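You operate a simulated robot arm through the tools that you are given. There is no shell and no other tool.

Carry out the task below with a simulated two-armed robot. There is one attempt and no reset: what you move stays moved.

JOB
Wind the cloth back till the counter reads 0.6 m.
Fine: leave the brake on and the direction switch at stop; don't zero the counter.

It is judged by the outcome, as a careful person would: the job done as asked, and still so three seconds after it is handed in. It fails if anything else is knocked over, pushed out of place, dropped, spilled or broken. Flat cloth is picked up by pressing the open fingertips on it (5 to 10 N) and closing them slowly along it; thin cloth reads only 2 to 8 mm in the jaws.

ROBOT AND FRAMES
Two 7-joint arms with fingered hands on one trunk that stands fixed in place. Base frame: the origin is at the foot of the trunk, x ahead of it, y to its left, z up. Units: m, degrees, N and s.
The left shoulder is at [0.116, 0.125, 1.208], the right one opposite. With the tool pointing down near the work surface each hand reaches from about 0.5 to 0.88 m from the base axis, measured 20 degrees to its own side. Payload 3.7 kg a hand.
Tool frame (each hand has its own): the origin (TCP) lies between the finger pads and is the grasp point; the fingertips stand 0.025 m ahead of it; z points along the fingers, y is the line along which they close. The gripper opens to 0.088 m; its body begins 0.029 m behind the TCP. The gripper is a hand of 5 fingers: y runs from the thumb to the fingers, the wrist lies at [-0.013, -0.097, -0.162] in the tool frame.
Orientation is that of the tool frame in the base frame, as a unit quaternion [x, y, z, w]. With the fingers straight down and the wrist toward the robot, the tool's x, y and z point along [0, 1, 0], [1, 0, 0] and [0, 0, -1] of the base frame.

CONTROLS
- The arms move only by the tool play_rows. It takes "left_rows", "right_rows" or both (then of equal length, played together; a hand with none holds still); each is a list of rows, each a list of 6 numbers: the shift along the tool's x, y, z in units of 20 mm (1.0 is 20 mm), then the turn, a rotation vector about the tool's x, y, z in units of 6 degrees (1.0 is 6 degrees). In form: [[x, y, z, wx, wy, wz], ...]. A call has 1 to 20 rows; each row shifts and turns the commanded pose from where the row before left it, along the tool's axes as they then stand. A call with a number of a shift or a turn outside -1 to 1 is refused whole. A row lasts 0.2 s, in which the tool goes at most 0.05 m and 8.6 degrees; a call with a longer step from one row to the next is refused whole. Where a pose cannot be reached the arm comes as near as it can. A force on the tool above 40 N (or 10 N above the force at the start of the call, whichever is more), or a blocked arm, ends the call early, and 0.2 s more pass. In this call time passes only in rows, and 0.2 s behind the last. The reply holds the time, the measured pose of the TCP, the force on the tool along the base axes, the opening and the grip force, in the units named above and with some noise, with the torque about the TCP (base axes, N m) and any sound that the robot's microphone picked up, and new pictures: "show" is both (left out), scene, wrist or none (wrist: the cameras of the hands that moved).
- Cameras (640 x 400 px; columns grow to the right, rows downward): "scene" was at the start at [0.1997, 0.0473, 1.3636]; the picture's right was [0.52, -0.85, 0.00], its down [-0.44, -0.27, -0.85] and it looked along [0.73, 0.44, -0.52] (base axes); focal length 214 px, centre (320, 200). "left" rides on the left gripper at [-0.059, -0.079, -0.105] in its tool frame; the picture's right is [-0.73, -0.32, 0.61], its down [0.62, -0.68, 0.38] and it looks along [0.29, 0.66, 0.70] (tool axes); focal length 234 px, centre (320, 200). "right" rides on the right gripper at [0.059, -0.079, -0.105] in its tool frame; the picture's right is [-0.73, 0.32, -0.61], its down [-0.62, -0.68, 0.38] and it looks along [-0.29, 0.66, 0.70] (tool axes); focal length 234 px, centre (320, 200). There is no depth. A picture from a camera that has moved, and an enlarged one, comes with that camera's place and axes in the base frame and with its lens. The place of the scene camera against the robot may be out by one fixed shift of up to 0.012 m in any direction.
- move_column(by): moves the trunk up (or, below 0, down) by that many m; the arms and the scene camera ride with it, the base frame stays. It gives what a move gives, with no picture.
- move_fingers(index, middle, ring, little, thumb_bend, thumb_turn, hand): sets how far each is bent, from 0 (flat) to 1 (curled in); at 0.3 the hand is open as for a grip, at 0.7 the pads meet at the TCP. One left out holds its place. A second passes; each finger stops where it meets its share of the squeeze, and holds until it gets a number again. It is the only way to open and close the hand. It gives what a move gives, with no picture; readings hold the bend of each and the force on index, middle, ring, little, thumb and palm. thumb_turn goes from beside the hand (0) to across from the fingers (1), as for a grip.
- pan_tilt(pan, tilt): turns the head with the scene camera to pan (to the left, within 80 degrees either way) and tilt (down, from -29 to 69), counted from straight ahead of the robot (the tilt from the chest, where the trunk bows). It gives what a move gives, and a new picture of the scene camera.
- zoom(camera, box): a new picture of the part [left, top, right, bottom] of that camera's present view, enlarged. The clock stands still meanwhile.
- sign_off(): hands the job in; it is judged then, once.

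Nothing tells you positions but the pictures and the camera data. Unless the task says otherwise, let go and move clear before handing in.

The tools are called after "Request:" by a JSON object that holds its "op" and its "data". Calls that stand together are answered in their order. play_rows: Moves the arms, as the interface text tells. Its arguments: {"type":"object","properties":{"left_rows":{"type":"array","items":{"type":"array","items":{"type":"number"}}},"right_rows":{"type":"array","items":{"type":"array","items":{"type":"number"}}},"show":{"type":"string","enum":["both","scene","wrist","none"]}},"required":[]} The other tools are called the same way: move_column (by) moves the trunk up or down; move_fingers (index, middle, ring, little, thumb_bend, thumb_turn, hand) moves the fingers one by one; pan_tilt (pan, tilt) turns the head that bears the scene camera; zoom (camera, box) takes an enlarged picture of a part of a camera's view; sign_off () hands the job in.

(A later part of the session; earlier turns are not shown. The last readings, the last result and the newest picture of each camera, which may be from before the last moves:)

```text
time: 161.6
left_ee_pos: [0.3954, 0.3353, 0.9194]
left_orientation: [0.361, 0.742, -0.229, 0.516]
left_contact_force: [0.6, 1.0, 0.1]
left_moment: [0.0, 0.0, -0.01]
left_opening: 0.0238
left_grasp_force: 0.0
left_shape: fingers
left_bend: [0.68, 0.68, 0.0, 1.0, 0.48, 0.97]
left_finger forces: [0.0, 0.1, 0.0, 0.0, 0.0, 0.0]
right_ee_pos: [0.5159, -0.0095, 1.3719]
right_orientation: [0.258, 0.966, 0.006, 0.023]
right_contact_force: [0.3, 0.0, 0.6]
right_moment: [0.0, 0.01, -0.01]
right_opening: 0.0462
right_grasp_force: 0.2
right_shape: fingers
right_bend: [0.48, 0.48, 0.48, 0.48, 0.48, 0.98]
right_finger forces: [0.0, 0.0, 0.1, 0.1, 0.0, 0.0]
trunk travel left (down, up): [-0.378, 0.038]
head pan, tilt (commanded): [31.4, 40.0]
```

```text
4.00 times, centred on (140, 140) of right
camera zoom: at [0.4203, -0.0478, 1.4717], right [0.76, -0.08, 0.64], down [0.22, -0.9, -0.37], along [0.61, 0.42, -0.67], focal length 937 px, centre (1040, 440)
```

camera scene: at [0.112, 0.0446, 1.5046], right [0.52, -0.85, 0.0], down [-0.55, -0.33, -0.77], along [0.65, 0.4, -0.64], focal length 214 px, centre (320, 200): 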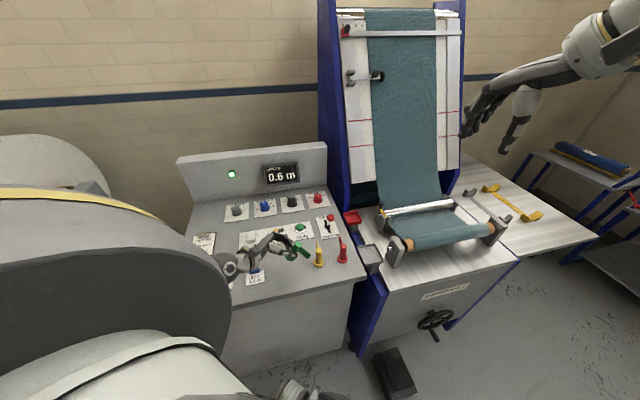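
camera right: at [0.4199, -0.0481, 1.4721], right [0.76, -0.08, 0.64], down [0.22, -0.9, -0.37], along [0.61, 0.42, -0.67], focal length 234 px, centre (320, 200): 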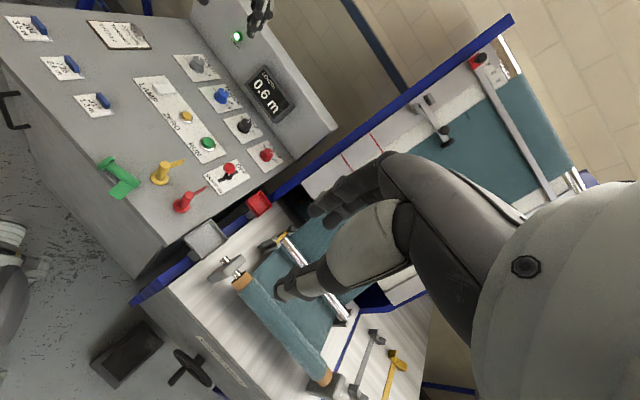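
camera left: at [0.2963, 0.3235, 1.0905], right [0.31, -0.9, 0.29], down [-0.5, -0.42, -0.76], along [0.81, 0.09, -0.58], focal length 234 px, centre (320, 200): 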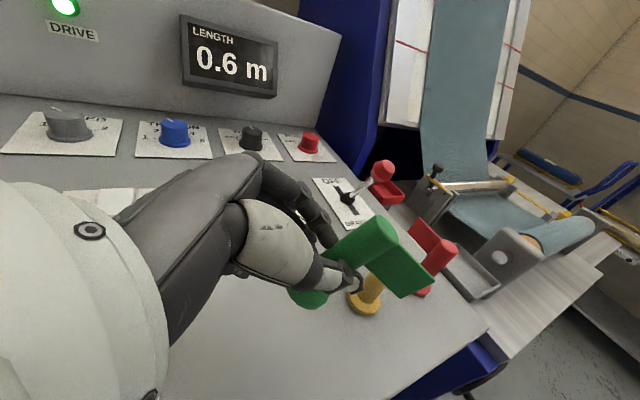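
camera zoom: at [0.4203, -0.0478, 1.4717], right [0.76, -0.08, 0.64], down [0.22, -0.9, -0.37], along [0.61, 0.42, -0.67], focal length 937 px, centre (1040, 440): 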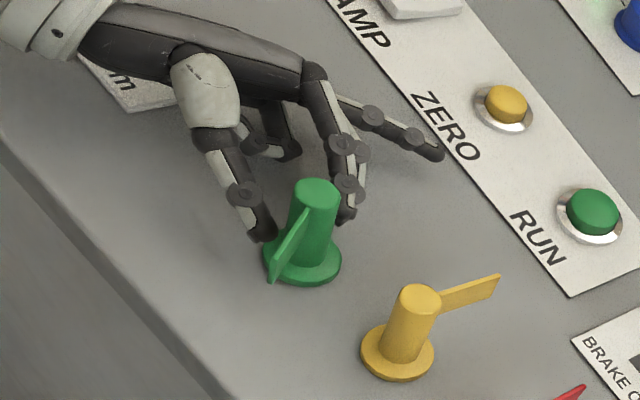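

The green marker is standing upright again. I'll open a little more and withdraw straight back before moving anywhere else.

Request:
{"op": "move_fingers", "data": {"hand": "left", "index": 0.6, "middle": 0.6, "thumb_bend": 0.42}}

Request:
{"op": "play_rows", "data": {"left_rows": [[0.18, -0.006, -0.466, 0, 0, 0], [0.3, -0.01, -0.95, 0, 0, 0], [0.1, -0.005, -0.95, 0, 0, 0], [-0.4, 0.015, -0.9, 0, 0, 0], [-0.6, 0.02, -0.8, 0, 0, 0], [-0.8, 0.02, -0.6, 0, 0, 0], [-0.8, 0.02, -0.6, 0, 0, 0]], "show": "both"}}

Request:
{"op": "zoom", "data": {"camera": "scene", "box": [270, 220, 350, 290]}}

Request:
{"op": "zoom", "data": {"camera": "right", "box": [60, 70, 240, 210]}}

```text
time: 162.6
left_ee_pos: [0.3954, 0.3347, 0.9187]
left_orientation: [0.362, 0.742, -0.228, 0.517]
left_contact_force: [-0.3, 0.2, -0.1]
left_moment: [0.0, -0.01, 0.05]
left_opening: 0.0387
left_grasp_force: 0.0
left_shape: fingers
left_bend: [0.6, 0.6, 0.0, 1.0, 0.42, 0.97]
left_finger forces: [0.0, 0.1, 0.1, 0.1, 0.0, 0.1]
right_ee_pos: [0.5156, -0.0092, 1.3713]
right_orientation: [0.259, 0.966, 0.005, 0.022]
right_contact_force: [0.7, -0.6, -0.3]
right_moment: [0.03, 0.02, 0.04]
right_opening: 0.0466
right_grasp_force: 0.0
right_shape: fingers
right_bend: [0.48, 0.48, 0.48, 0.48, 0.48, 0.98]
right_finger forces: [0.1, 0.1, 0.1, 0.0, 0.0, 0.1]
trunk travel left (down, up): [-0.378, 0.038]
head pan, tilt (commanded): [31.4, 40.0]
```

```text
time: 164.2
left_ee_pos: [0.3424, 0.4005, 0.9954]
left_orientation: [0.362, 0.741, -0.228, 0.517]
left_contact_force: [-0.4, 0.1, -0.7]
left_moment: [0.0, 0.0, -0.01]
left_opening: 0.0391
left_grasp_force: 0.0
left_shape: fingers
left_bend: [0.6, 0.6, 0.0, 1.0, 0.42, 0.97]
left_finger forces: [0.0, 0.0, 0.0, 0.0, 0.0, 0.1]
right_ee_pos: [0.5151, -0.0094, 1.3709]
right_orientation: [0.259, 0.966, 0.006, 0.022]
right_contact_force: [-0.5, 0.9, 0.6]
right_moment: [0.03, -0.02, -0.03]
right_opening: 0.0463
right_grasp_force: 0.1
right_shape: fingers
right_bend: [0.48, 0.48, 0.48, 0.48, 0.48, 0.98]
right_finger forces: [0.1, 0.0, 0.0, 0.0, 0.0, 0.0]
trunk travel left (down, up): [-0.378, 0.038]
head pan, tilt (commanded): [31.4, 40.0]
camera scene: at [0.1119, 0.0449, 1.5046], right [0.52, -0.85, 0.0], down [-0.55, -0.34, -0.77], along [0.65, 0.4, -0.64], focal length 214 px, centre (320, 200)
camera left: at [0.2289, 0.4077, 1.0846], right [0.26, -0.86, 0.45], down [-0.42, -0.52, -0.74], along [0.87, 0.01, -0.5], focal length 234 px, centre (320, 200)
```

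scene: 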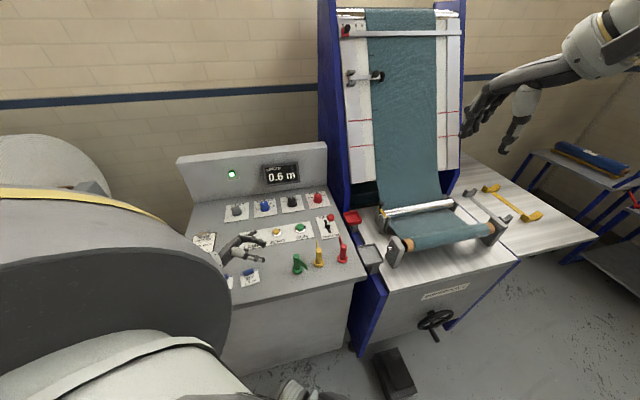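
left: 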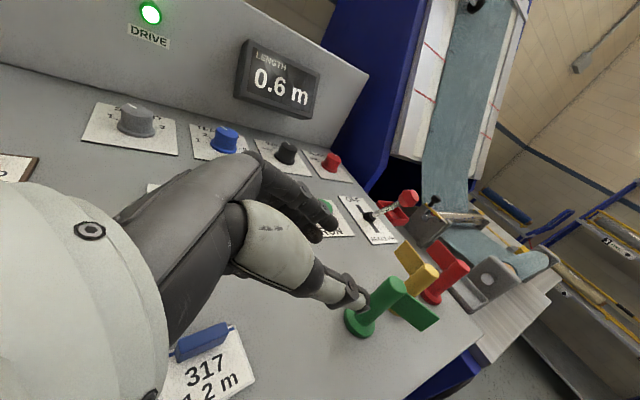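

```text
5.71 times, centred on (310, 255) of scene
camera zoom: at [0.1119, 0.0449, 1.5046], right [0.52, -0.85, 0.0], down [-0.55, -0.34, -0.77], along [0.65, 0.4, -0.64], focal length 1226 px, centre (377, -114)
```

zoom: 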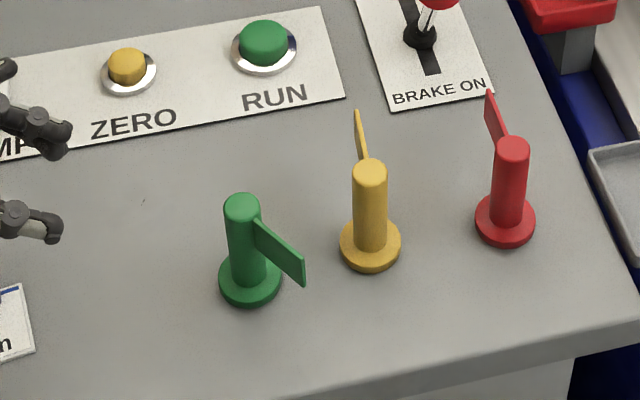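

```text
2.86 times, centred on (150, 140) of right
camera zoom: at [0.4202, -0.0479, 1.4717], right [0.76, -0.08, 0.64], down [0.22, -0.9, -0.37], along [0.61, 0.42, -0.67], focal length 669 px, centre (806, 371)
```

zoom: 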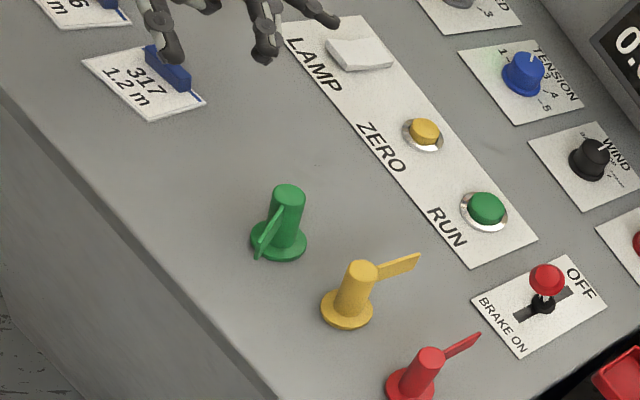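

The marker stands free, about 12 mm from its original spot, with its flag facing the wrong way. I'll raise the left hand, return it to fingers-down, and then pick the marker by the top of its post to turn and place it exactly.

Request:
{"op": "play_rows", "data": {"left_rows": [[-0.93, 0.03, -0.36, 0, 0, 0], [-0.93, 0.03, -0.36, 0, 0, 0], [-0.93, 0.03, -0.36, 0, 0, 0], [-0.93, 0.03, -0.36, 0, 0, 0], [-0.93, 0.03, -0.36, 0, 0, 0], [-0.93, 0.03, -0.36, 0, 0, 0], [0, 0, 0, 0, 1, 0], [0, 0, 0, 0, 1, 0], [0, 0, 0, 0, 1, 0], [0, 0, 0, 0, 1, 0], [0, 0, 0, 0, 1, 0], [0, 0, 0, 0, 1, 0], [0, 0, 0, 0, 1, 0], [0, 0, 0, 0, 1, 0], [0, 0, 0, 0, 1, 0], [0, 0, 0, 0, 1, 0], [0, 0, 0, 0, 1, 0], [0, 0, 0, 0, 0.5, 0]], "show": "both"}}

Request:
{"op": "move_fingers", "data": {"hand": "left", "index": 0.46, "middle": 0.46, "ring": 0.3, "little": 0.3, "thumb_bend": 0.46}}

```text
time: 168.0
left_ee_pos: [0.3424, 0.3978, 1.1141]
left_orientation: [0.428, 0.904, 0.017, 0.005]
left_contact_force: [1.3, 0.1, 0.4]
left_moment: [-0.04, -0.02, 0.03]
left_opening: 0.039
left_grasp_force: 0.1
left_shape: fingers
left_bend: [0.6, 0.6, 0.0, 1.0, 0.42, 0.97]
left_finger forces: [0.0, 0.1, 0.0, 0.0, 0.0, 0.0]
right_ee_pos: [0.5154, -0.0104, 1.3717]
right_orientation: [0.259, 0.966, 0.006, 0.023]
right_contact_force: [0.8, 0.9, -0.4]
right_moment: [-0.01, 0.03, 0.0]
right_opening: 0.0464
right_grasp_force: 0.2
right_shape: fingers
right_bend: [0.48, 0.48, 0.48, 0.48, 0.48, 0.98]
right_finger forces: [0.0, 0.0, 0.0, 0.1, 0.0, 0.1]
trunk travel left (down, up): [-0.378, 0.038]
head pan, tilt (commanded): [31.4, 40.0]
camera scene: at [0.112, 0.0448, 1.5046], right [0.52, -0.85, 0.0], down [-0.55, -0.33, -0.77], along [0.65, 0.4, -0.64], focal length 214 px, centre (320, 200)
camera left: at [0.3143, 0.3004, 1.2155], right [0.23, -0.75, -0.62], down [-0.91, 0.06, -0.4], along [0.34, 0.66, -0.67], focal length 234 px, centre (320, 200)
```

scene: 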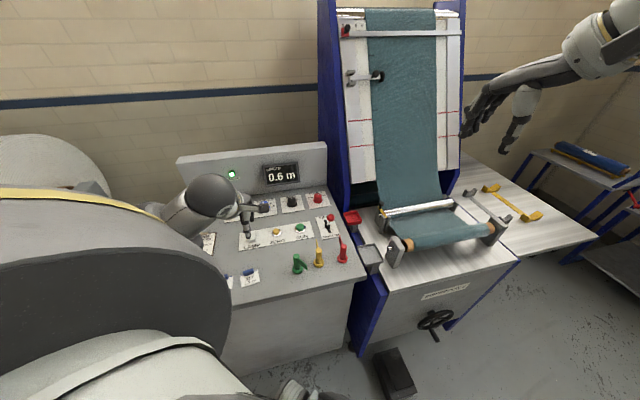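
left: 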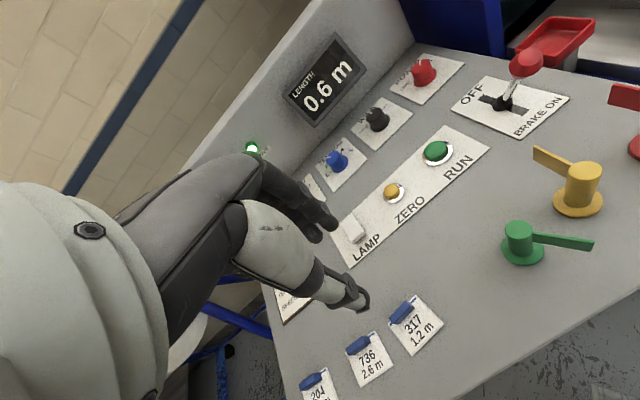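

```text
time: 169.0
left_ee_pos: [0.3426, 0.3977, 1.114]
left_orientation: [0.427, 0.904, 0.017, 0.006]
left_contact_force: [-0.5, -0.6, -0.3]
left_moment: [-0.01, 0.01, 0.01]
left_opening: 0.0506
left_grasp_force: 0.1
left_shape: fingers
left_bend: [0.46, 0.46, 0.3, 0.3, 0.46, 0.97]
left_finger forces: [0.0, 0.0, 0.0, 0.0, 0.0, 0.0]
right_ee_pos: [0.5159, -0.0093, 1.3721]
right_orientation: [0.259, 0.966, 0.006, 0.023]
right_contact_force: [1.2, 0.5, 0.2]
right_moment: [0.0, -0.02, -0.01]
right_opening: 0.0464
right_grasp_force: 0.1
right_shape: fingers
right_bend: [0.48, 0.48, 0.48, 0.48, 0.48, 0.98]
right_finger forces: [0.1, 0.0, 0.1, 0.0, 0.1, 0.0]
trunk travel left (down, up): [-0.378, 0.038]
head pan, tilt (commanded): [31.4, 40.0]
```

The hand is fingers-down again. I'll enlarge the marker from here to fix its position and flag direction.

Request:
{"op": "zoom", "data": {"camera": "left", "box": [480, 120, 640, 280]}}

```text
2.50 times, centred on (560, 200) of left
camera zoom: at [0.3143, 0.3005, 1.2156], right [0.23, -0.75, -0.62], down [-0.91, 0.06, -0.41], along [0.34, 0.66, -0.67], focal length 585 px, centre (-280, 200)
```

zoom: 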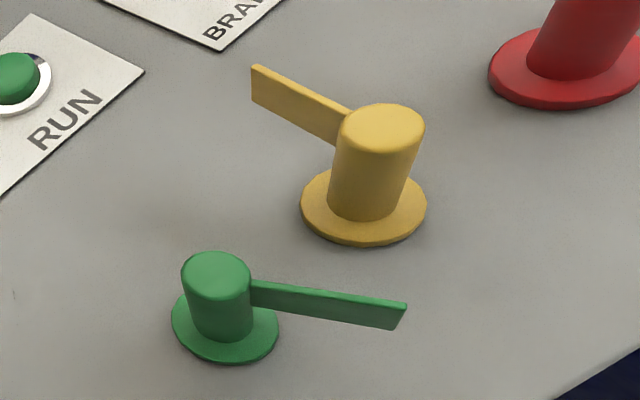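

The marker's flag points at 261°, while its neighbours point at about 41°, so it needs a 140° counter-clockwise turn and a 12 mm shift. I'll position the left hand over the post for the first twist.

Request:
{"op": "play_rows", "data": {"left_rows": [[0, 0, 0, 0.35, 0, 0], [0, 0, 0, 0, 0, 1], [0, 0, 0, 0, 0, 1], [0, 0, 0, 0, 0, 1], [0, 0, 0, 0, 0, 1], [-0.858, 0.291, 0.7, 0, 0, 0], [-0.858, 0.291, 0.7, 0, 0, 0], [-0.858, 0.291, 0.7, 0, 0, 0], [-0.858, 0.291, 0.7, 0, 0, 0], [-0.858, 0.291, 0.7, 0, 0, 0], [-0.858, 0.291, 0.7, 0, 0, 0]], "show": "both"}}

Request:
{"op": "zoom", "data": {"camera": "left", "box": [280, 180, 480, 360]}}

Request:
{"op": "zoom", "data": {"camera": "right", "box": [60, 70, 240, 210]}}

```text
time: 171.4
left_ee_pos: [0.4033, 0.3088, 1.0296]
left_orientation: [0.606, 0.795, 0.001, -0.002]
left_contact_force: [0.7, -0.2, 0.6]
left_moment: [0.02, 0.02, 0.0]
left_opening: 0.0507
left_grasp_force: 0.0
left_shape: fingers
left_bend: [0.46, 0.46, 0.3, 0.3, 0.46, 0.97]
left_finger forces: [0.0, 0.0, 0.0, 0.1, 0.0, 0.0]
right_ee_pos: [0.515, -0.0095, 1.3713]
right_orientation: [0.258, 0.966, 0.005, 0.022]
right_contact_force: [-0.1, 0.0, 0.2]
right_moment: [-0.02, 0.0, -0.01]
right_opening: 0.0468
right_grasp_force: 0.2
right_shape: fingers
right_bend: [0.48, 0.48, 0.48, 0.48, 0.48, 0.98]
right_finger forces: [0.0, 0.0, 0.0, 0.0, 0.0, 0.0]
trunk travel left (down, up): [-0.378, 0.038]
head pan, tilt (commanded): [31.4, 40.0]
camera scene: at [0.1123, 0.0445, 1.5046], right [0.52, -0.85, 0.0], down [-0.55, -0.33, -0.77], along [0.65, 0.4, -0.64], focal length 214 px, centre (320, 200)
camera left: at [0.3411, 0.232, 1.135], right [-0.12, -0.78, -0.61], down [-0.82, 0.42, -0.38], along [0.56, 0.46, -0.7], focal length 234 px, centre (320, 200)
```

scene: 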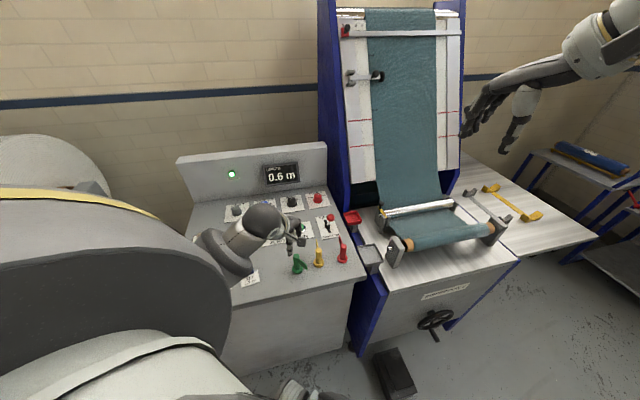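
left: 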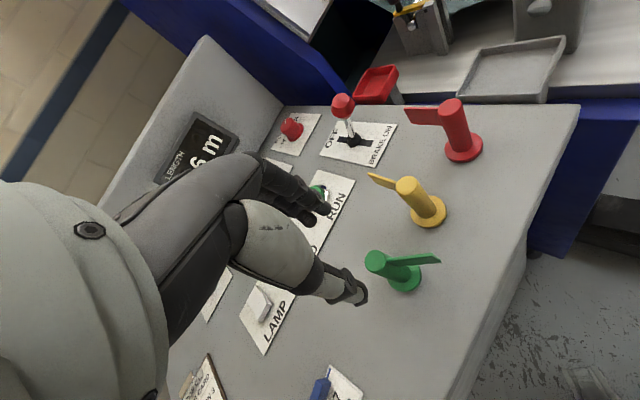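

```text
2.22 times, centred on (380, 270) of left
camera zoom: at [0.3411, 0.232, 1.135], right [-0.12, -0.78, -0.61], down [-0.82, 0.42, -0.38], along [0.56, 0.46, -0.7], focal length 520 px, centre (187, 44)
```

zoom: 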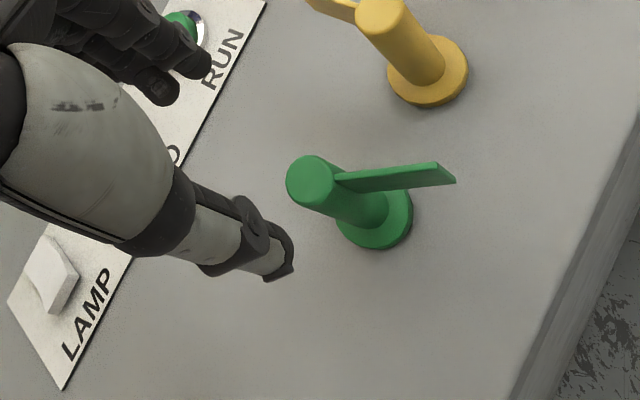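

```text
2.86 times, centred on (150, 140) of right
camera zoom: at [0.4207, -0.0482, 1.4715], right [0.76, -0.08, 0.64], down [0.22, -0.9, -0.37], along [0.61, 0.42, -0.67], focal length 669 px, centre (806, 371)
```

zoom: 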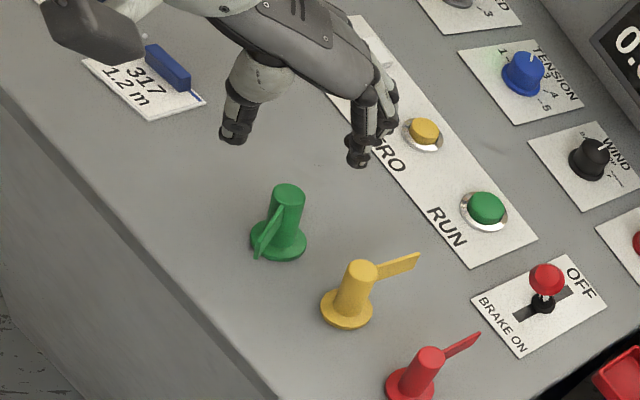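

The hand is aligned with the post and clear of the yellow marker. I'll lower so the fingertips bracket the upper half of the post.

Request:
{"op": "play_rows", "data": {"left_rows": [[-0.07, 0, 0.72, 0, 0, 0], [0, 0, 0.72, 0, 0, 0], [0, 0, 0.72, 0, 0, 0], [0, 0, 0.72, 0, 0, 0], [0, 0, 0.72, 0, 0, 0], [0, 0, 0.72, 0, 0, 0]], "show": "none"}}

Request:
{"op": "zoom", "data": {"camera": "left", "box": [240, 160, 440, 340]}}

Request:
{"op": "zoom", "data": {"camera": "right", "box": [80, 80, 200, 190]}}

```text
time: 172.8
left_ee_pos: [0.4021, 0.3067, 0.9435]
left_orientation: [0.605, 0.796, 0.0, -0.002]
left_contact_force: [0.4, 0.5, 0.0]
left_moment: [-0.04, -0.01, -0.02]
left_opening: 0.0509
left_grasp_force: 0.1
left_shape: fingers
left_bend: [0.46, 0.46, 0.3, 0.3, 0.46, 0.97]
left_finger forces: [0.1, 0.0, 0.0, 0.0, 0.0, 0.1]
right_ee_pos: [0.5155, -0.0103, 1.3723]
right_orientation: [0.259, 0.966, 0.006, 0.022]
right_contact_force: [-0.3, 0.0, 1.1]
right_moment: [0.02, 0.01, 0.02]
right_opening: 0.0463
right_grasp_force: 0.0
right_shape: fingers
right_bend: [0.48, 0.48, 0.48, 0.48, 0.48, 0.98]
right_finger forces: [0.1, 0.0, 0.0, 0.0, 0.1, 0.1]
trunk travel left (down, up): [-0.378, 0.038]
head pan, tilt (commanded): [31.4, 40.0]
```

```text
2.22 times, centred on (340, 250) of left
camera zoom: at [0.3412, 0.2305, 1.0474], right [-0.12, -0.78, -0.61], down [-0.82, 0.42, -0.38], along [0.56, 0.46, -0.7], focal length 520 px, centre (276, 89)
```

zoom: 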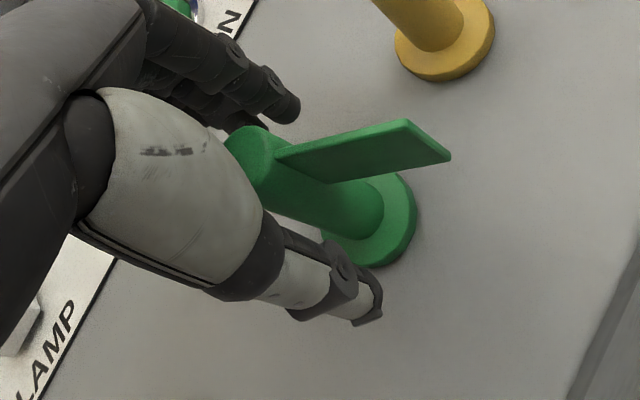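

```text
3.64 times, centred on (140, 135) of right
camera zoom: at [0.4204, -0.048, 1.4716], right [0.76, -0.08, 0.64], down [0.22, -0.9, -0.37], along [0.61, 0.42, -0.67], focal length 852 px, centre (974, 436)
```

zoom: 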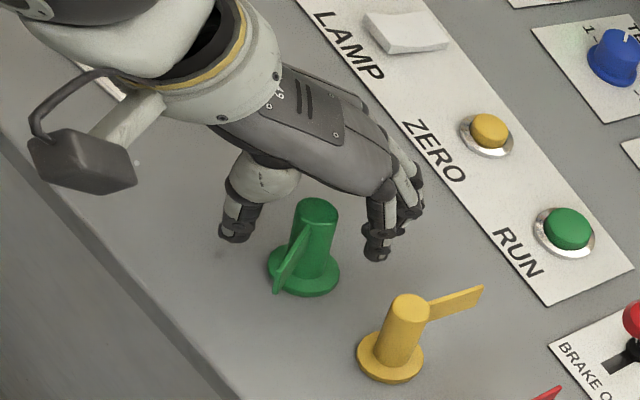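

The post is bracketed cleanly. I'll close gently.

Request:
{"op": "move_fingers", "data": {"hand": "left", "index": 0.6, "middle": 0.6, "thumb_bend": 0.6}}

Request:
{"op": "move_fingers", "data": {"hand": "left", "index": 0.68, "middle": 0.68, "thumb_bend": 0.66}}

Request:
{"op": "zoom", "data": {"camera": "right", "box": [80, 80, 200, 190]}}

Request:
{"op": "zoom", "data": {"camera": "left", "box": [240, 160, 440, 340]}}

```text
time: 173.8
left_ee_pos: [0.4037, 0.3079, 0.9433]
left_orientation: [0.606, 0.796, 0.0, -0.003]
left_contact_force: [0.6, 0.8, 0.6]
left_moment: [0.0, 0.05, 0.02]
left_opening: 0.0202
left_grasp_force: 0.0
left_shape: fingers
left_bend: [0.6, 0.6, 0.3, 0.3, 0.6, 0.97]
left_finger forces: [0.1, 0.1, 0.0, 0.0, 0.1, 0.0]
right_ee_pos: [0.5148, -0.0099, 1.3724]
right_orientation: [0.26, 0.965, 0.006, 0.023]
right_contact_force: [0.0, 0.0, 0.6]
right_moment: [0.01, 0.0, 0.01]
right_opening: 0.0465
right_grasp_force: 0.0
right_shape: fingers
right_bend: [0.48, 0.48, 0.48, 0.48, 0.48, 0.98]
right_finger forces: [0.1, 0.0, 0.0, 0.0, 0.0, 0.0]
trunk travel left (down, up): [-0.378, 0.038]
head pan, tilt (commanded): [31.4, 40.0]
```

```text
time: 174.8
left_ee_pos: [0.4028, 0.3075, 0.9436]
left_orientation: [0.605, 0.796, 0.001, -0.001]
left_contact_force: [-0.8, 1.3, 0.6]
left_moment: [-0.02, -0.04, 0.01]
left_opening: 0.0127
left_grasp_force: 2.7
left_shape: fingers
left_bend: [0.64, 0.67, 0.3, 0.3, 0.63, 0.97]
left_finger forces: [1.9, 0.6, 0.0, 0.0, 2.5, 0.0]
right_ee_pos: [0.5157, -0.0101, 1.3712]
right_orientation: [0.259, 0.966, 0.006, 0.023]
right_contact_force: [-0.4, 0.0, 0.0]
right_moment: [-0.03, -0.01, 0.03]
right_opening: 0.0464
right_grasp_force: 0.0
right_shape: fingers
right_bend: [0.48, 0.48, 0.48, 0.48, 0.48, 0.98]
right_finger forces: [0.0, 0.1, 0.0, 0.1, 0.0, 0.1]
trunk travel left (down, up): [-0.378, 0.038]
head pan, tilt (commanded): [31.4, 40.0]
```

```text
3.64 times, centred on (140, 135) of right
camera zoom: at [0.4204, -0.0479, 1.4716], right [0.76, -0.08, 0.64], down [0.22, -0.9, -0.37], along [0.61, 0.42, -0.67], focal length 852 px, centre (974, 436)
```

zoom: 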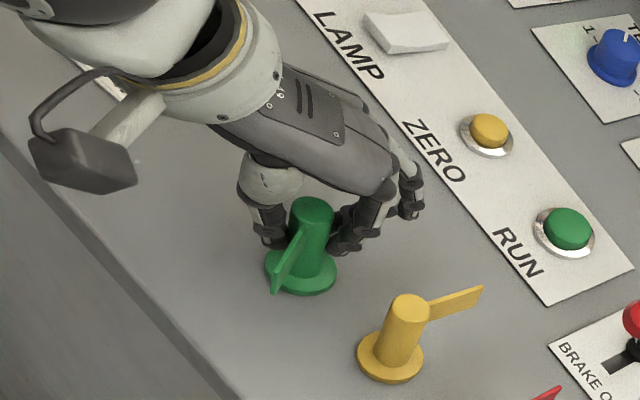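

```text
2.22 times, centred on (340, 250) of left
camera zoom: at [0.3414, 0.2306, 1.0477], right [-0.12, -0.78, -0.61], down [-0.82, 0.42, -0.38], along [0.55, 0.46, -0.7], focal length 520 px, centre (276, 89)
```

zoom: 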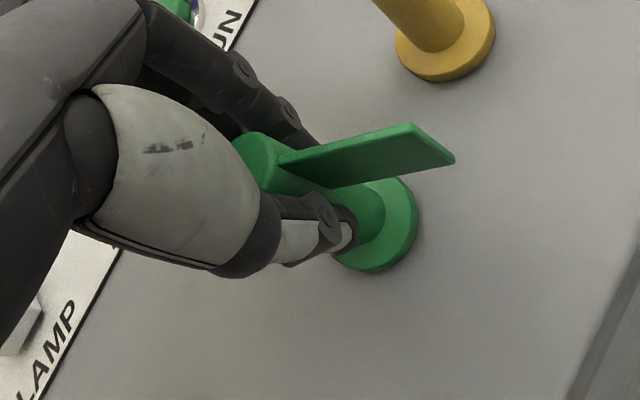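

Light, even grip with the marker still upright. I'll firm it slightly, lift 6 mm and turn counter-clockwise.

Request:
{"op": "move_fingers", "data": {"hand": "left", "index": 0.74, "middle": 0.74, "thumb_bend": 0.72}}

Request:
{"op": "play_rows", "data": {"left_rows": [[0, 0, -0.3, 0, 0, 0], [0, 0, -0.1, 0, 0, -0.8], [0, 0, 0, 0, 0, -0.9], [0, 0, 0, 0, 0, -0.9], [0, 0, 0, 0, 0, -0.9], [0, 0, 0, 0, 0, -0.9], [0, 0, 0, 0, 0, -0.9], [0, 0, 0, 0, 0, -0.9], [0, 0, 0, 0, 0, -0.9]], "show": "wrist"}}

Request:
{"op": "zoom", "data": {"camera": "right", "box": [80, 80, 200, 190]}}

Request:
{"op": "zoom", "data": {"camera": "scene", "box": [250, 210, 360, 290]}}

```text
time: 175.8
left_ee_pos: [0.4027, 0.3077, 0.9434]
left_orientation: [0.606, 0.796, 0.001, -0.001]
left_contact_force: [0.2, -0.3, 0.0]
left_moment: [0.01, 0.0, 0.0]
left_opening: 0.011
left_grasp_force: 9.5
left_shape: fingers
left_bend: [0.72, 0.73, 0.3, 0.3, 0.63, 0.96]
left_finger forces: [6.4, 3.9, 0.0, 0.0, 8.9, 0.0]
right_ee_pos: [0.5148, -0.0094, 1.3723]
right_orientation: [0.259, 0.966, 0.005, 0.022]
right_contact_force: [-0.4, -0.5, -0.9]
right_moment: [0.02, 0.0, 0.0]
right_opening: 0.0467
right_grasp_force: 0.1
right_shape: fingers
right_bend: [0.48, 0.48, 0.48, 0.48, 0.48, 0.98]
right_finger forces: [0.0, 0.0, 0.0, 0.0, 0.1, 0.0]
trunk travel left (down, up): [-0.378, 0.038]
head pan, tilt (commanded): [31.4, 40.0]
```

```text
time: 177.8
left_ee_pos: [0.4021, 0.3076, 0.9522]
left_orientation: [0.275, 0.961, 0.0, -0.001]
left_contact_force: [0.4, 0.2, -0.8]
left_moment: [-0.02, -0.01, -0.06]
left_opening: 0.0108
left_grasp_force: 9.6
left_shape: fingers
left_bend: [0.72, 0.73, 0.3, 0.3, 0.63, 0.96]
left_finger forces: [6.3, 3.9, 0.1, 0.0, 9.0, 0.0]
right_ee_pos: [0.5156, -0.0091, 1.3712]
right_orientation: [0.259, 0.966, 0.006, 0.022]
right_contact_force: [-0.2, -0.3, -0.9]
right_moment: [-0.04, 0.02, -0.01]
right_opening: 0.0465
right_grasp_force: 0.1
right_shape: fingers
right_bend: [0.48, 0.48, 0.48, 0.48, 0.48, 0.98]
right_finger forces: [0.0, 0.0, 0.0, 0.0, 0.0, 0.0]
trunk travel left (down, up): [-0.378, 0.038]
head pan, tilt (commanded): [31.4, 40.0]
camera left: at [0.4096, 0.2095, 1.0563], right [0.44, -0.66, -0.61], down [-0.89, -0.25, -0.38], along [0.1, 0.71, -0.69], focal length 234 px, centre (320, 200)
```

left: 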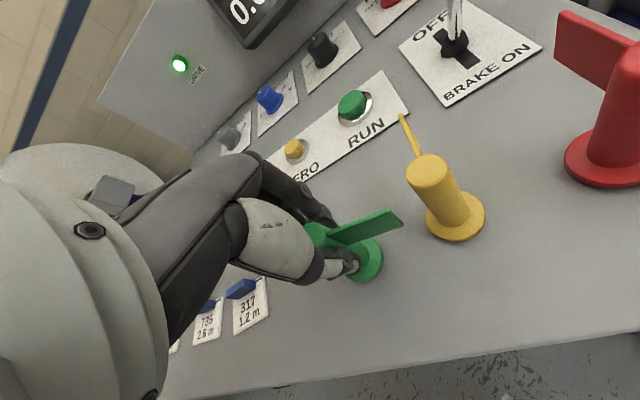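

```text
3.64 times, centred on (140, 135) of right
camera zoom: at [0.4206, -0.0483, 1.4715], right [0.76, -0.08, 0.64], down [0.22, -0.9, -0.37], along [0.61, 0.42, -0.67], focal length 852 px, centre (974, 436)
```

zoom: 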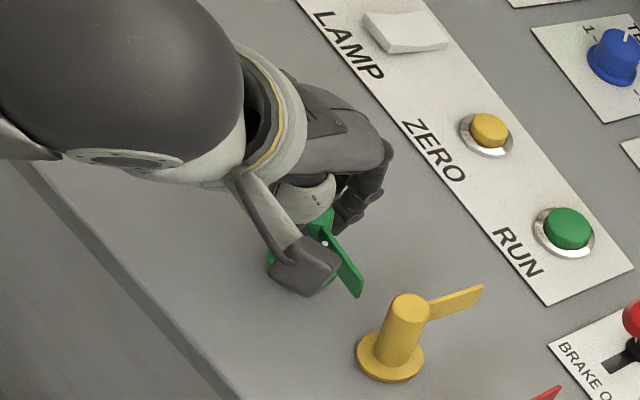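

```text
5.00 times, centred on (305, 250) of scene
camera zoom: at [0.1122, 0.0445, 1.5046], right [0.52, -0.85, 0.0], down [-0.55, -0.33, -0.77], along [0.65, 0.4, -0.64], focal length 1072 px, centre (395, -50)
```

zoom: 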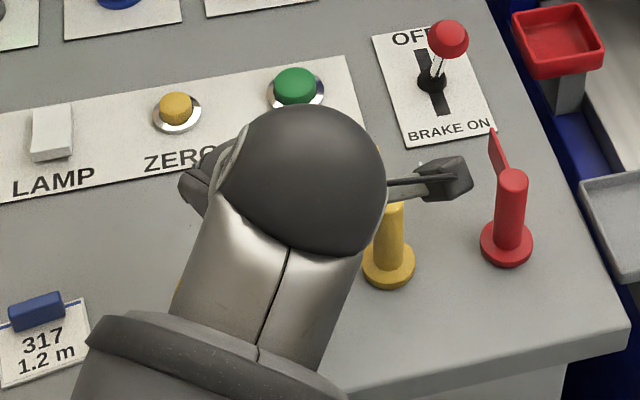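

Turned 43° with the marker hanging level in the grip. The flag will pass the yellow marker with nearly 2 cm to spare. I'll continue.

Request:
{"op": "play_rows", "data": {"left_rows": [[0, 0, 0, 0, 0, -0.9], [0, 0, 0, 0, 0, -0.9], [0, 0, 0, 0, 0, -0.9], [0, 0, 0, 0, 0, -0.9], [0, 0, 0, 0, 0, -0.9], [0, 0, 0, 0, 0, -0.9], [0, 0, 0, 0, 0, -0.9]], "show": "wrist"}}

Request:
{"op": "zoom", "data": {"camera": "right", "box": [80, 80, 200, 190]}}

Request:
{"op": "zoom", "data": {"camera": "left", "box": [260, 160, 460, 340]}}

```text
time: 179.4
left_ee_pos: [0.4004, 0.3082, 0.9498]
left_orientation: [-0.052, 0.999, -0.001, -0.003]
left_contact_force: [0.8, 0.9, -0.4]
left_moment: [0.01, 0.03, 0.01]
left_opening: 0.0108
left_grasp_force: 9.6
left_shape: fingers
left_bend: [0.72, 0.73, 0.3, 0.3, 0.64, 0.95]
left_finger forces: [6.0, 4.4, 0.0, 0.1, 8.8, 0.1]
right_ee_pos: [0.5152, -0.007, 1.3717]
right_orientation: [0.259, 0.966, 0.006, 0.023]
right_contact_force: [-0.2, 0.1, -0.3]
right_moment: [-0.04, 0.01, 0.02]
right_opening: 0.0465
right_grasp_force: 0.0
right_shape: fingers
right_bend: [0.48, 0.48, 0.48, 0.48, 0.48, 0.98]
right_finger forces: [0.0, 0.0, 0.0, 0.0, 0.1, 0.1]
trunk travel left (down, up): [-0.378, 0.038]
head pan, tilt (commanded): [31.4, 40.0]
camera left: at [0.4661, 0.2357, 1.0542], right [0.75, -0.25, -0.61], down [-0.55, -0.74, -0.38], along [-0.36, 0.62, -0.7], focal length 234 px, centre (320, 200)
```

left: 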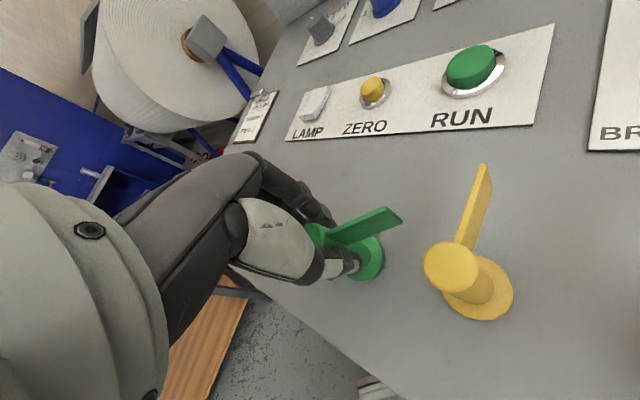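

```text
3.64 times, centred on (140, 135) of right
camera zoom: at [0.4202, -0.0466, 1.4717], right [0.76, -0.08, 0.64], down [0.22, -0.9, -0.37], along [0.61, 0.42, -0.67], focal length 852 px, centre (974, 436)
```

zoom: 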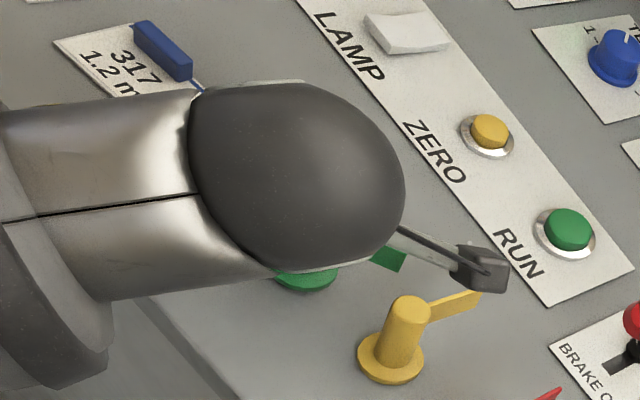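

```text
2.22 times, centred on (360, 250) of left
camera zoom: at [0.4661, 0.2357, 1.0542], right [0.75, -0.25, -0.61], down [-0.55, -0.74, -0.38], along [-0.36, 0.62, -0.7], focal length 520 px, centre (231, 89)
```

zoom: 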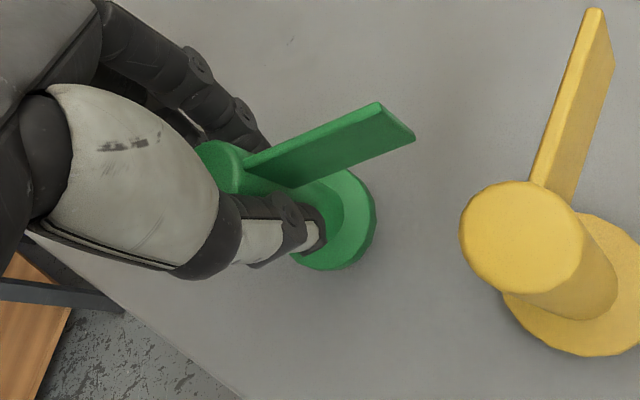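

Another 38° done, now at the wrist's comfortable limit. I'll set the marker down, release it, and rotate the open hand back for the second twist.

Request:
{"op": "play_rows", "data": {"left_rows": [[0, 0, 0.2, 0, 0, 0], [0, 0, 0.15, 0, 0, 0]], "show": "none"}}

Request:
{"op": "zoom", "data": {"camera": "left", "box": [260, 160, 460, 340]}}

```text
time: 180.0
left_ee_pos: [0.4011, 0.3062, 0.9445]
left_orientation: [-0.05, 0.999, 0.0, -0.001]
left_contact_force: [-0.1, -0.8, -0.2]
left_moment: [0.02, 0.0, -0.02]
left_opening: 0.0108
left_grasp_force: 9.6
left_shape: fingers
left_bend: [0.72, 0.73, 0.3, 0.3, 0.64, 0.95]
left_finger forces: [6.0, 4.4, 0.0, 0.0, 8.8, 0.0]
right_ee_pos: [0.5148, -0.0096, 1.372]
right_orientation: [0.259, 0.966, 0.005, 0.023]
right_contact_force: [0.5, -0.1, -0.2]
right_moment: [0.01, 0.03, 0.0]
right_opening: 0.0465
right_grasp_force: 0.1
right_shape: fingers
right_bend: [0.48, 0.48, 0.48, 0.48, 0.48, 0.98]
right_finger forces: [0.0, 0.0, 0.0, 0.0, 0.0, 0.0]
trunk travel left (down, up): [-0.378, 0.038]
head pan, tilt (commanded): [31.4, 40.0]
```

```text
2.22 times, centred on (360, 250) of left
camera zoom: at [0.4674, 0.235, 1.0487], right [0.75, -0.25, -0.61], down [-0.55, -0.74, -0.38], along [-0.36, 0.63, -0.69], focal length 520 px, centre (231, 89)
```

zoom: 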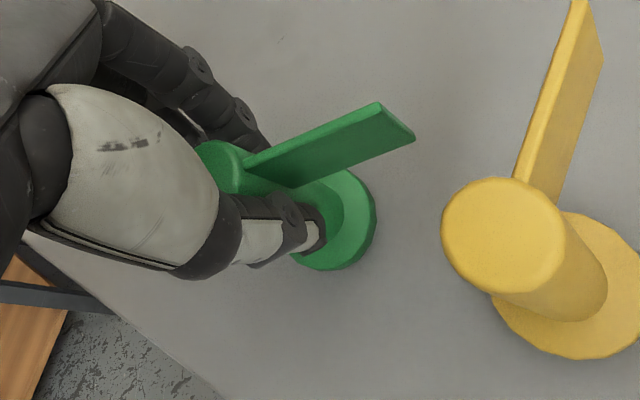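

Request:
{"op": "play_rows", "data": {"left_rows": [[0, 0, 0.1, 0, 0, 0]], "show": "none"}}

```text
time: 180.4
left_ee_pos: [0.4017, 0.3074, 0.9431]
left_orientation: [-0.05, 0.999, 0.002, -0.001]
left_contact_force: [0.7, 0.7, 0.8]
left_moment: [0.01, -0.01, 0.01]
left_opening: 0.0106
left_grasp_force: 9.4
left_shape: fingers
left_bend: [0.72, 0.73, 0.3, 0.3, 0.64, 0.95]
left_finger forces: [6.0, 4.7, 0.1, 0.0, 8.7, 0.0]
right_ee_pos: [0.5154, -0.0104, 1.3713]
right_orientation: [0.259, 0.966, 0.006, 0.023]
right_contact_force: [-0.8, -0.3, -0.6]
right_moment: [0.02, 0.01, 0.0]
right_opening: 0.0464
right_grasp_force: 0.1
right_shape: fingers
right_bend: [0.48, 0.48, 0.48, 0.48, 0.48, 0.98]
right_finger forces: [0.0, 0.0, 0.0, 0.0, 0.0, 0.1]
trunk travel left (down, up): [-0.378, 0.038]
head pan, tilt (commanded): [31.4, 40.0]
```

Request:
{"op": "play_rows", "data": {"left_rows": [[0, 0, 0.08, 0, 0, 0]], "show": "none"}}

```text
time: 180.8
left_ee_pos: [0.4006, 0.3087, 0.9419]
left_orientation: [-0.051, 0.999, 0.002, -0.001]
left_contact_force: [-1.2, 1.8, 5.9]
left_moment: [-0.05, 0.01, 0.0]
left_opening: 0.0107
left_grasp_force: 10.6
left_shape: fingers
left_bend: [0.73, 0.73, 0.3, 0.3, 0.64, 0.95]
left_finger forces: [7.0, 5.7, 0.0, 0.0, 8.5, 0.0]
right_ee_pos: [0.5138, -0.0091, 1.3719]
right_orientation: [0.258, 0.966, 0.006, 0.023]
right_contact_force: [0.1, 0.0, 0.5]
right_moment: [0.02, -0.03, 0.02]
right_opening: 0.0465
right_grasp_force: 0.0
right_shape: fingers
right_bend: [0.48, 0.48, 0.48, 0.48, 0.48, 0.98]
right_finger forces: [0.0, 0.0, 0.0, 0.0, 0.0, 0.0]
trunk travel left (down, up): [-0.378, 0.038]
head pan, tilt (commanded): [31.4, 40.0]
```

The base is on the desk. Releasing gently.

Request:
{"op": "move_fingers", "data": {"hand": "left", "index": 0.6, "middle": 0.6, "thumb_bend": 0.54}}

Request:
{"op": "move_fingers", "data": {"hand": "left", "index": 0.44, "middle": 0.44, "thumb_bend": 0.42}}

Request:
{"op": "zoom", "data": {"camera": "left", "box": [240, 140, 460, 340]}}

Request:
{"op": "zoom", "data": {"camera": "right", "box": [80, 80, 200, 190]}}

```text
time: 181.8
left_ee_pos: [0.4017, 0.3078, 0.9403]
left_orientation: [-0.051, 0.999, 0.001, 0.0]
left_contact_force: [0.6, 0.1, -0.7]
left_moment: [0.01, -0.01, 0.01]
left_opening: 0.0256
left_grasp_force: 0.1
left_shape: fingers
left_bend: [0.6, 0.6, 0.3, 0.3, 0.54, 0.97]
left_finger forces: [0.0, 0.0, 0.0, 0.0, 0.1, 0.0]
right_ee_pos: [0.5155, -0.0091, 1.3715]
right_orientation: [0.259, 0.966, 0.006, 0.023]
right_contact_force: [0.4, 0.0, 0.2]
right_moment: [0.01, 0.02, -0.02]
right_opening: 0.0465
right_grasp_force: 0.1
right_shape: fingers
right_bend: [0.48, 0.48, 0.48, 0.48, 0.48, 0.98]
right_finger forces: [0.0, 0.1, 0.1, 0.1, 0.1, 0.0]
trunk travel left (down, up): [-0.378, 0.038]
head pan, tilt (commanded): [31.4, 40.0]
```

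```text
time: 182.8
left_ee_pos: [0.4022, 0.3068, 0.9408]
left_orientation: [-0.051, 0.999, 0.0, -0.001]
left_contact_force: [-0.1, 0.0, -0.3]
left_moment: [-0.02, 0.0, -0.01]
left_opening: 0.0564
left_grasp_force: 0.0
left_shape: fingers
left_bend: [0.44, 0.44, 0.3, 0.3, 0.42, 0.97]
left_finger forces: [0.0, 0.0, 0.0, 0.0, 0.0, 0.0]
right_ee_pos: [0.5157, -0.0092, 1.3717]
right_orientation: [0.259, 0.965, 0.006, 0.022]
right_contact_force: [-0.8, 0.3, 0.4]
right_moment: [-0.02, 0.0, 0.01]
right_opening: 0.0466
right_grasp_force: 0.1
right_shape: fingers
right_bend: [0.48, 0.48, 0.48, 0.48, 0.48, 0.98]
right_finger forces: [0.0, 0.0, 0.0, 0.0, 0.0, 0.0]
trunk travel left (down, up): [-0.378, 0.038]
head pan, tilt (commanded): [31.4, 40.0]
```

```text
2.00 times, centred on (350, 240) of left
camera zoom: at [0.4675, 0.2356, 1.0453], right [0.75, -0.25, -0.61], down [-0.55, -0.74, -0.38], along [-0.36, 0.63, -0.69], focal length 468 px, centre (260, 120)
```

zoom: 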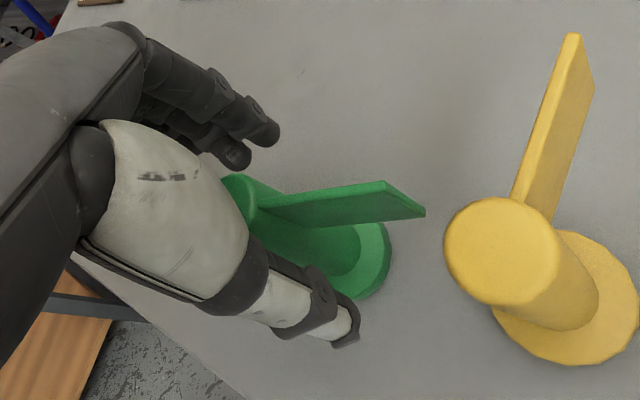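

```text
3.64 times, centred on (140, 135) of right
camera zoom: at [0.4204, -0.048, 1.4716], right [0.76, -0.08, 0.64], down [0.22, -0.9, -0.37], along [0.61, 0.42, -0.67], focal length 852 px, centre (974, 436)
```

zoom: 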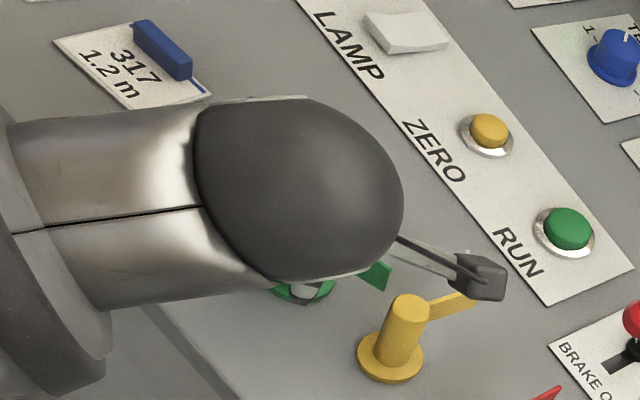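

The marker stands on its own, with its flag at 333°. Another 68° is needed. I'll lift clear, rotate the hand back, and look.

Request:
{"op": "play_rows", "data": {"left_rows": [[0, 0, -0.7, 0, 0, 0], [0, 0, -0.9, 0, 0, 0], [0, 0, -0.9, 0, 0, 0], [0, 0, -0.9, 0, 0, 0], [0, 0, -0.5, 0, 0, 0], [0, 0, 0, 0, 0, 1], [0, 0, 0, 0, 0, 1], [0, 0, 0, 0, 0, 1], [0, 0, 0, 0, 0, 1], [0, 0, 0, 0, 0, 1], [0, 0, 0, 0, 0, 1], [0, 0, 0, 0, 0, 1], [0, 0, 0, 0, 0, 1], [0, 0, 0, 0, 0, 1], [0, 0, 0, 0, 0, 1], [0, 0, 0, 0, 0, 1]], "show": "wrist"}}

Request:
{"op": "zoom", "data": {"camera": "left", "box": [300, 160, 500, 340]}}

Request:
{"op": "zoom", "data": {"camera": "right", "box": [60, 80, 200, 200]}}

```text
time: 186.4
left_ee_pos: [0.4217, 0.3103, 1.041]
left_orientation: [0.5, 0.865, 0.017, 0.025]
left_contact_force: [-0.5, 1.5, -0.4]
left_moment: [0.0, 0.0, -0.04]
left_opening: 0.0564
left_grasp_force: 0.0
left_shape: fingers
left_bend: [0.44, 0.44, 0.3, 0.3, 0.42, 0.97]
left_finger forces: [0.1, 0.0, 0.1, 0.0, 0.1, 0.0]
right_ee_pos: [0.5149, -0.0102, 1.3722]
right_orientation: [0.259, 0.966, 0.006, 0.022]
right_contact_force: [0.6, 0.7, 0.3]
right_moment: [0.04, 0.0, 0.01]
right_opening: 0.0464
right_grasp_force: 0.1
right_shape: fingers
right_bend: [0.48, 0.48, 0.48, 0.48, 0.48, 0.98]
right_finger forces: [0.0, 0.0, 0.1, 0.0, 0.0, 0.0]
trunk travel left (down, up): [-0.378, 0.038]
head pan, tilt (commanded): [31.4, 40.0]
stopped in row 16 (left hand): the arm was blocked; the commanded pose is now the measured one
camera left: at [0.3762, 0.2192, 1.1433], right [0.12, -0.79, -0.6], down [-0.88, 0.2, -0.44], along [0.47, 0.58, -0.67], focal length 234 px, centre (320, 200)
```

left: 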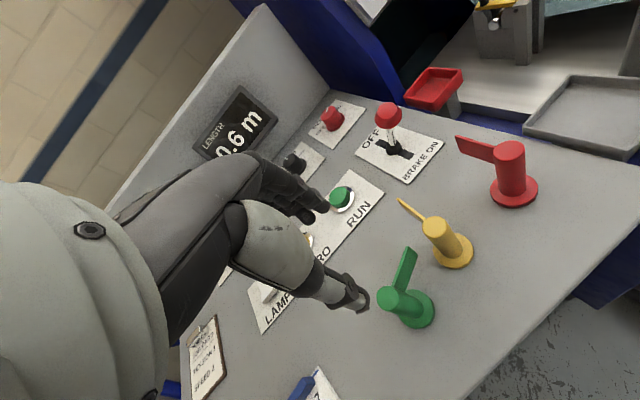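

```text
2.22 times, centred on (400, 250) of left
camera zoom: at [0.3762, 0.2192, 1.1433], right [0.12, -0.79, -0.6], down [-0.88, 0.2, -0.44], along [0.47, 0.58, -0.67], focal length 520 px, centre (142, 89)
```

zoom: 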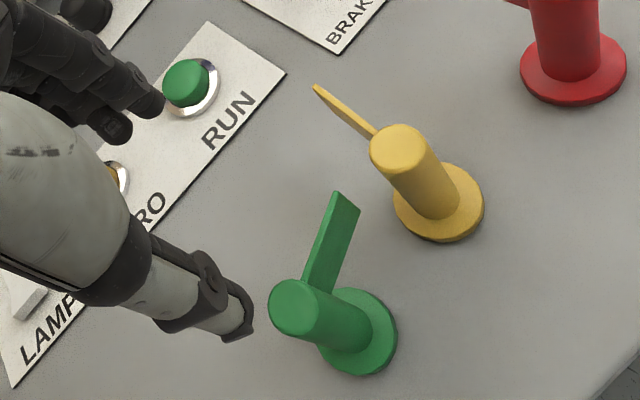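

```text
3.33 times, centred on (130, 140) of right
camera zoom: at [0.4205, -0.0482, 1.4716], right [0.76, -0.08, 0.64], down [0.22, -0.9, -0.37], along [0.61, 0.42, -0.67], focal length 781 px, centre (953, 400)
```

zoom: 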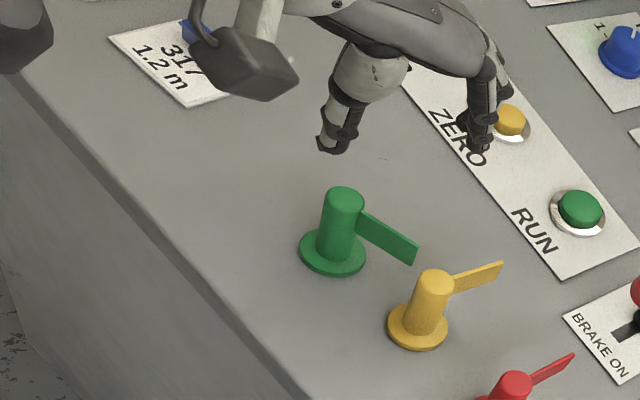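

The marker is upright and I have its offset to the target (−5 mm, +17 mm). The arm is again a bit folded here, so I'll level the hand and approach at a slightly different yaw that worked before.

Request:
{"op": "play_rows", "data": {"left_rows": [[0, 0, -0.5, 0.5, 0.25, 0], [0, 0, -0.5, 0, 0, 0.8], [0, 0, -0.5, 0, 0, 0.8], [0, 0, 0, 0, 0, 0.8]], "show": "both"}}

Request:
{"op": "move_fingers", "data": {"hand": "left", "index": 0.2, "middle": 0.46, "ring": 0.2, "little": 0.2, "thumb_bend": 0.46}}

Request:
{"op": "zoom", "data": {"camera": "left", "box": [280, 160, 500, 360]}}

```text
time: 187.4
left_ee_pos: [0.4224, 0.3093, 1.0707]
left_orientation: [0.607, 0.795, -0.001, 0.0]
left_contact_force: [-0.1, 0.5, 0.4]
left_moment: [-0.03, -0.03, 0.0]
left_opening: 0.0563
left_grasp_force: 0.0
left_shape: fingers
left_bend: [0.44, 0.44, 0.3, 0.3, 0.42, 0.97]
left_finger forces: [0.0, 0.0, 0.0, 0.0, 0.1, 0.1]
right_ee_pos: [0.5152, -0.009, 1.3723]
right_orientation: [0.259, 0.966, 0.006, 0.023]
right_contact_force: [-0.4, 0.3, -0.4]
right_moment: [0.02, 0.01, -0.02]
right_opening: 0.0464
right_grasp_force: 0.1
right_shape: fingers
right_bend: [0.48, 0.48, 0.48, 0.48, 0.48, 0.98]
right_finger forces: [0.1, 0.0, 0.0, 0.1, 0.0, 0.0]
trunk travel left (down, up): [-0.378, 0.038]
head pan, tilt (commanded): [31.4, 40.0]
camera scene: at [0.1117, 0.0452, 1.5046], right [0.52, -0.85, 0.0], down [-0.55, -0.34, -0.77], along [0.65, 0.4, -0.64], focal length 214 px, centre (320, 200)
camera left: at [0.3597, 0.2327, 1.1755], right [-0.12, -0.79, -0.61], down [-0.82, 0.42, -0.38], along [0.56, 0.45, -0.7], focal length 234 px, centre (320, 200)
```

scene: 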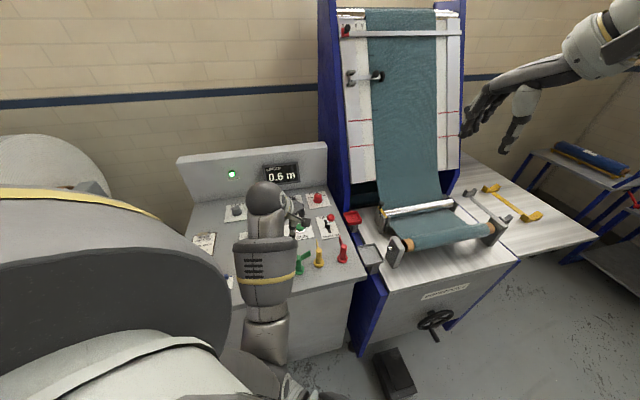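
left: 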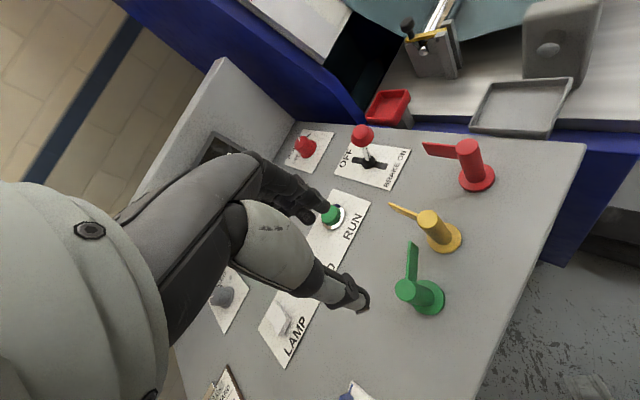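

```text
time: 188.4
left_ee_pos: [0.4222, 0.3094, 1.0714]
left_orientation: [0.605, 0.796, -0.001, 0.0]
left_contact_force: [-0.1, 0.7, 0.3]
left_moment: [0.02, 0.0, 0.01]
left_opening: 0.0802
left_grasp_force: 0.0
left_shape: fingers
left_bend: [0.2, 0.46, 0.2, 0.2, 0.46, 0.97]
left_finger forces: [0.1, 0.1, 0.0, 0.0, 0.0, 0.0]
right_ee_pos: [0.5153, -0.0093, 1.372]
right_orientation: [0.258, 0.966, 0.006, 0.022]
right_contact_force: [0.0, -0.2, 0.0]
right_moment: [-0.01, 0.01, 0.02]
right_opening: 0.0463
right_grasp_force: 0.1
right_shape: fingers
right_bend: [0.48, 0.48, 0.48, 0.48, 0.48, 0.98]
right_finger forces: [0.1, 0.0, 0.0, 0.1, 0.0, 0.1]
trunk travel left (down, up): [-0.378, 0.038]
head pan, tilt (commanded): [31.4, 40.0]
```

```text
2.00 times, centred on (390, 260) of left
camera zoom: at [0.36, 0.2324, 1.1753], right [-0.12, -0.79, -0.61], down [-0.82, 0.42, -0.38], along [0.55, 0.45, -0.7], focal length 468 px, centre (180, 80)
```

zoom: 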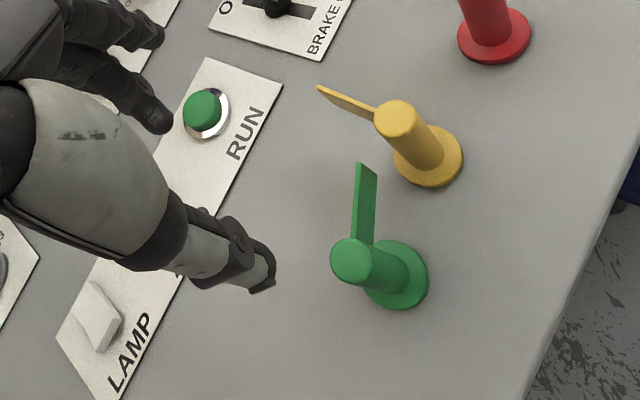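

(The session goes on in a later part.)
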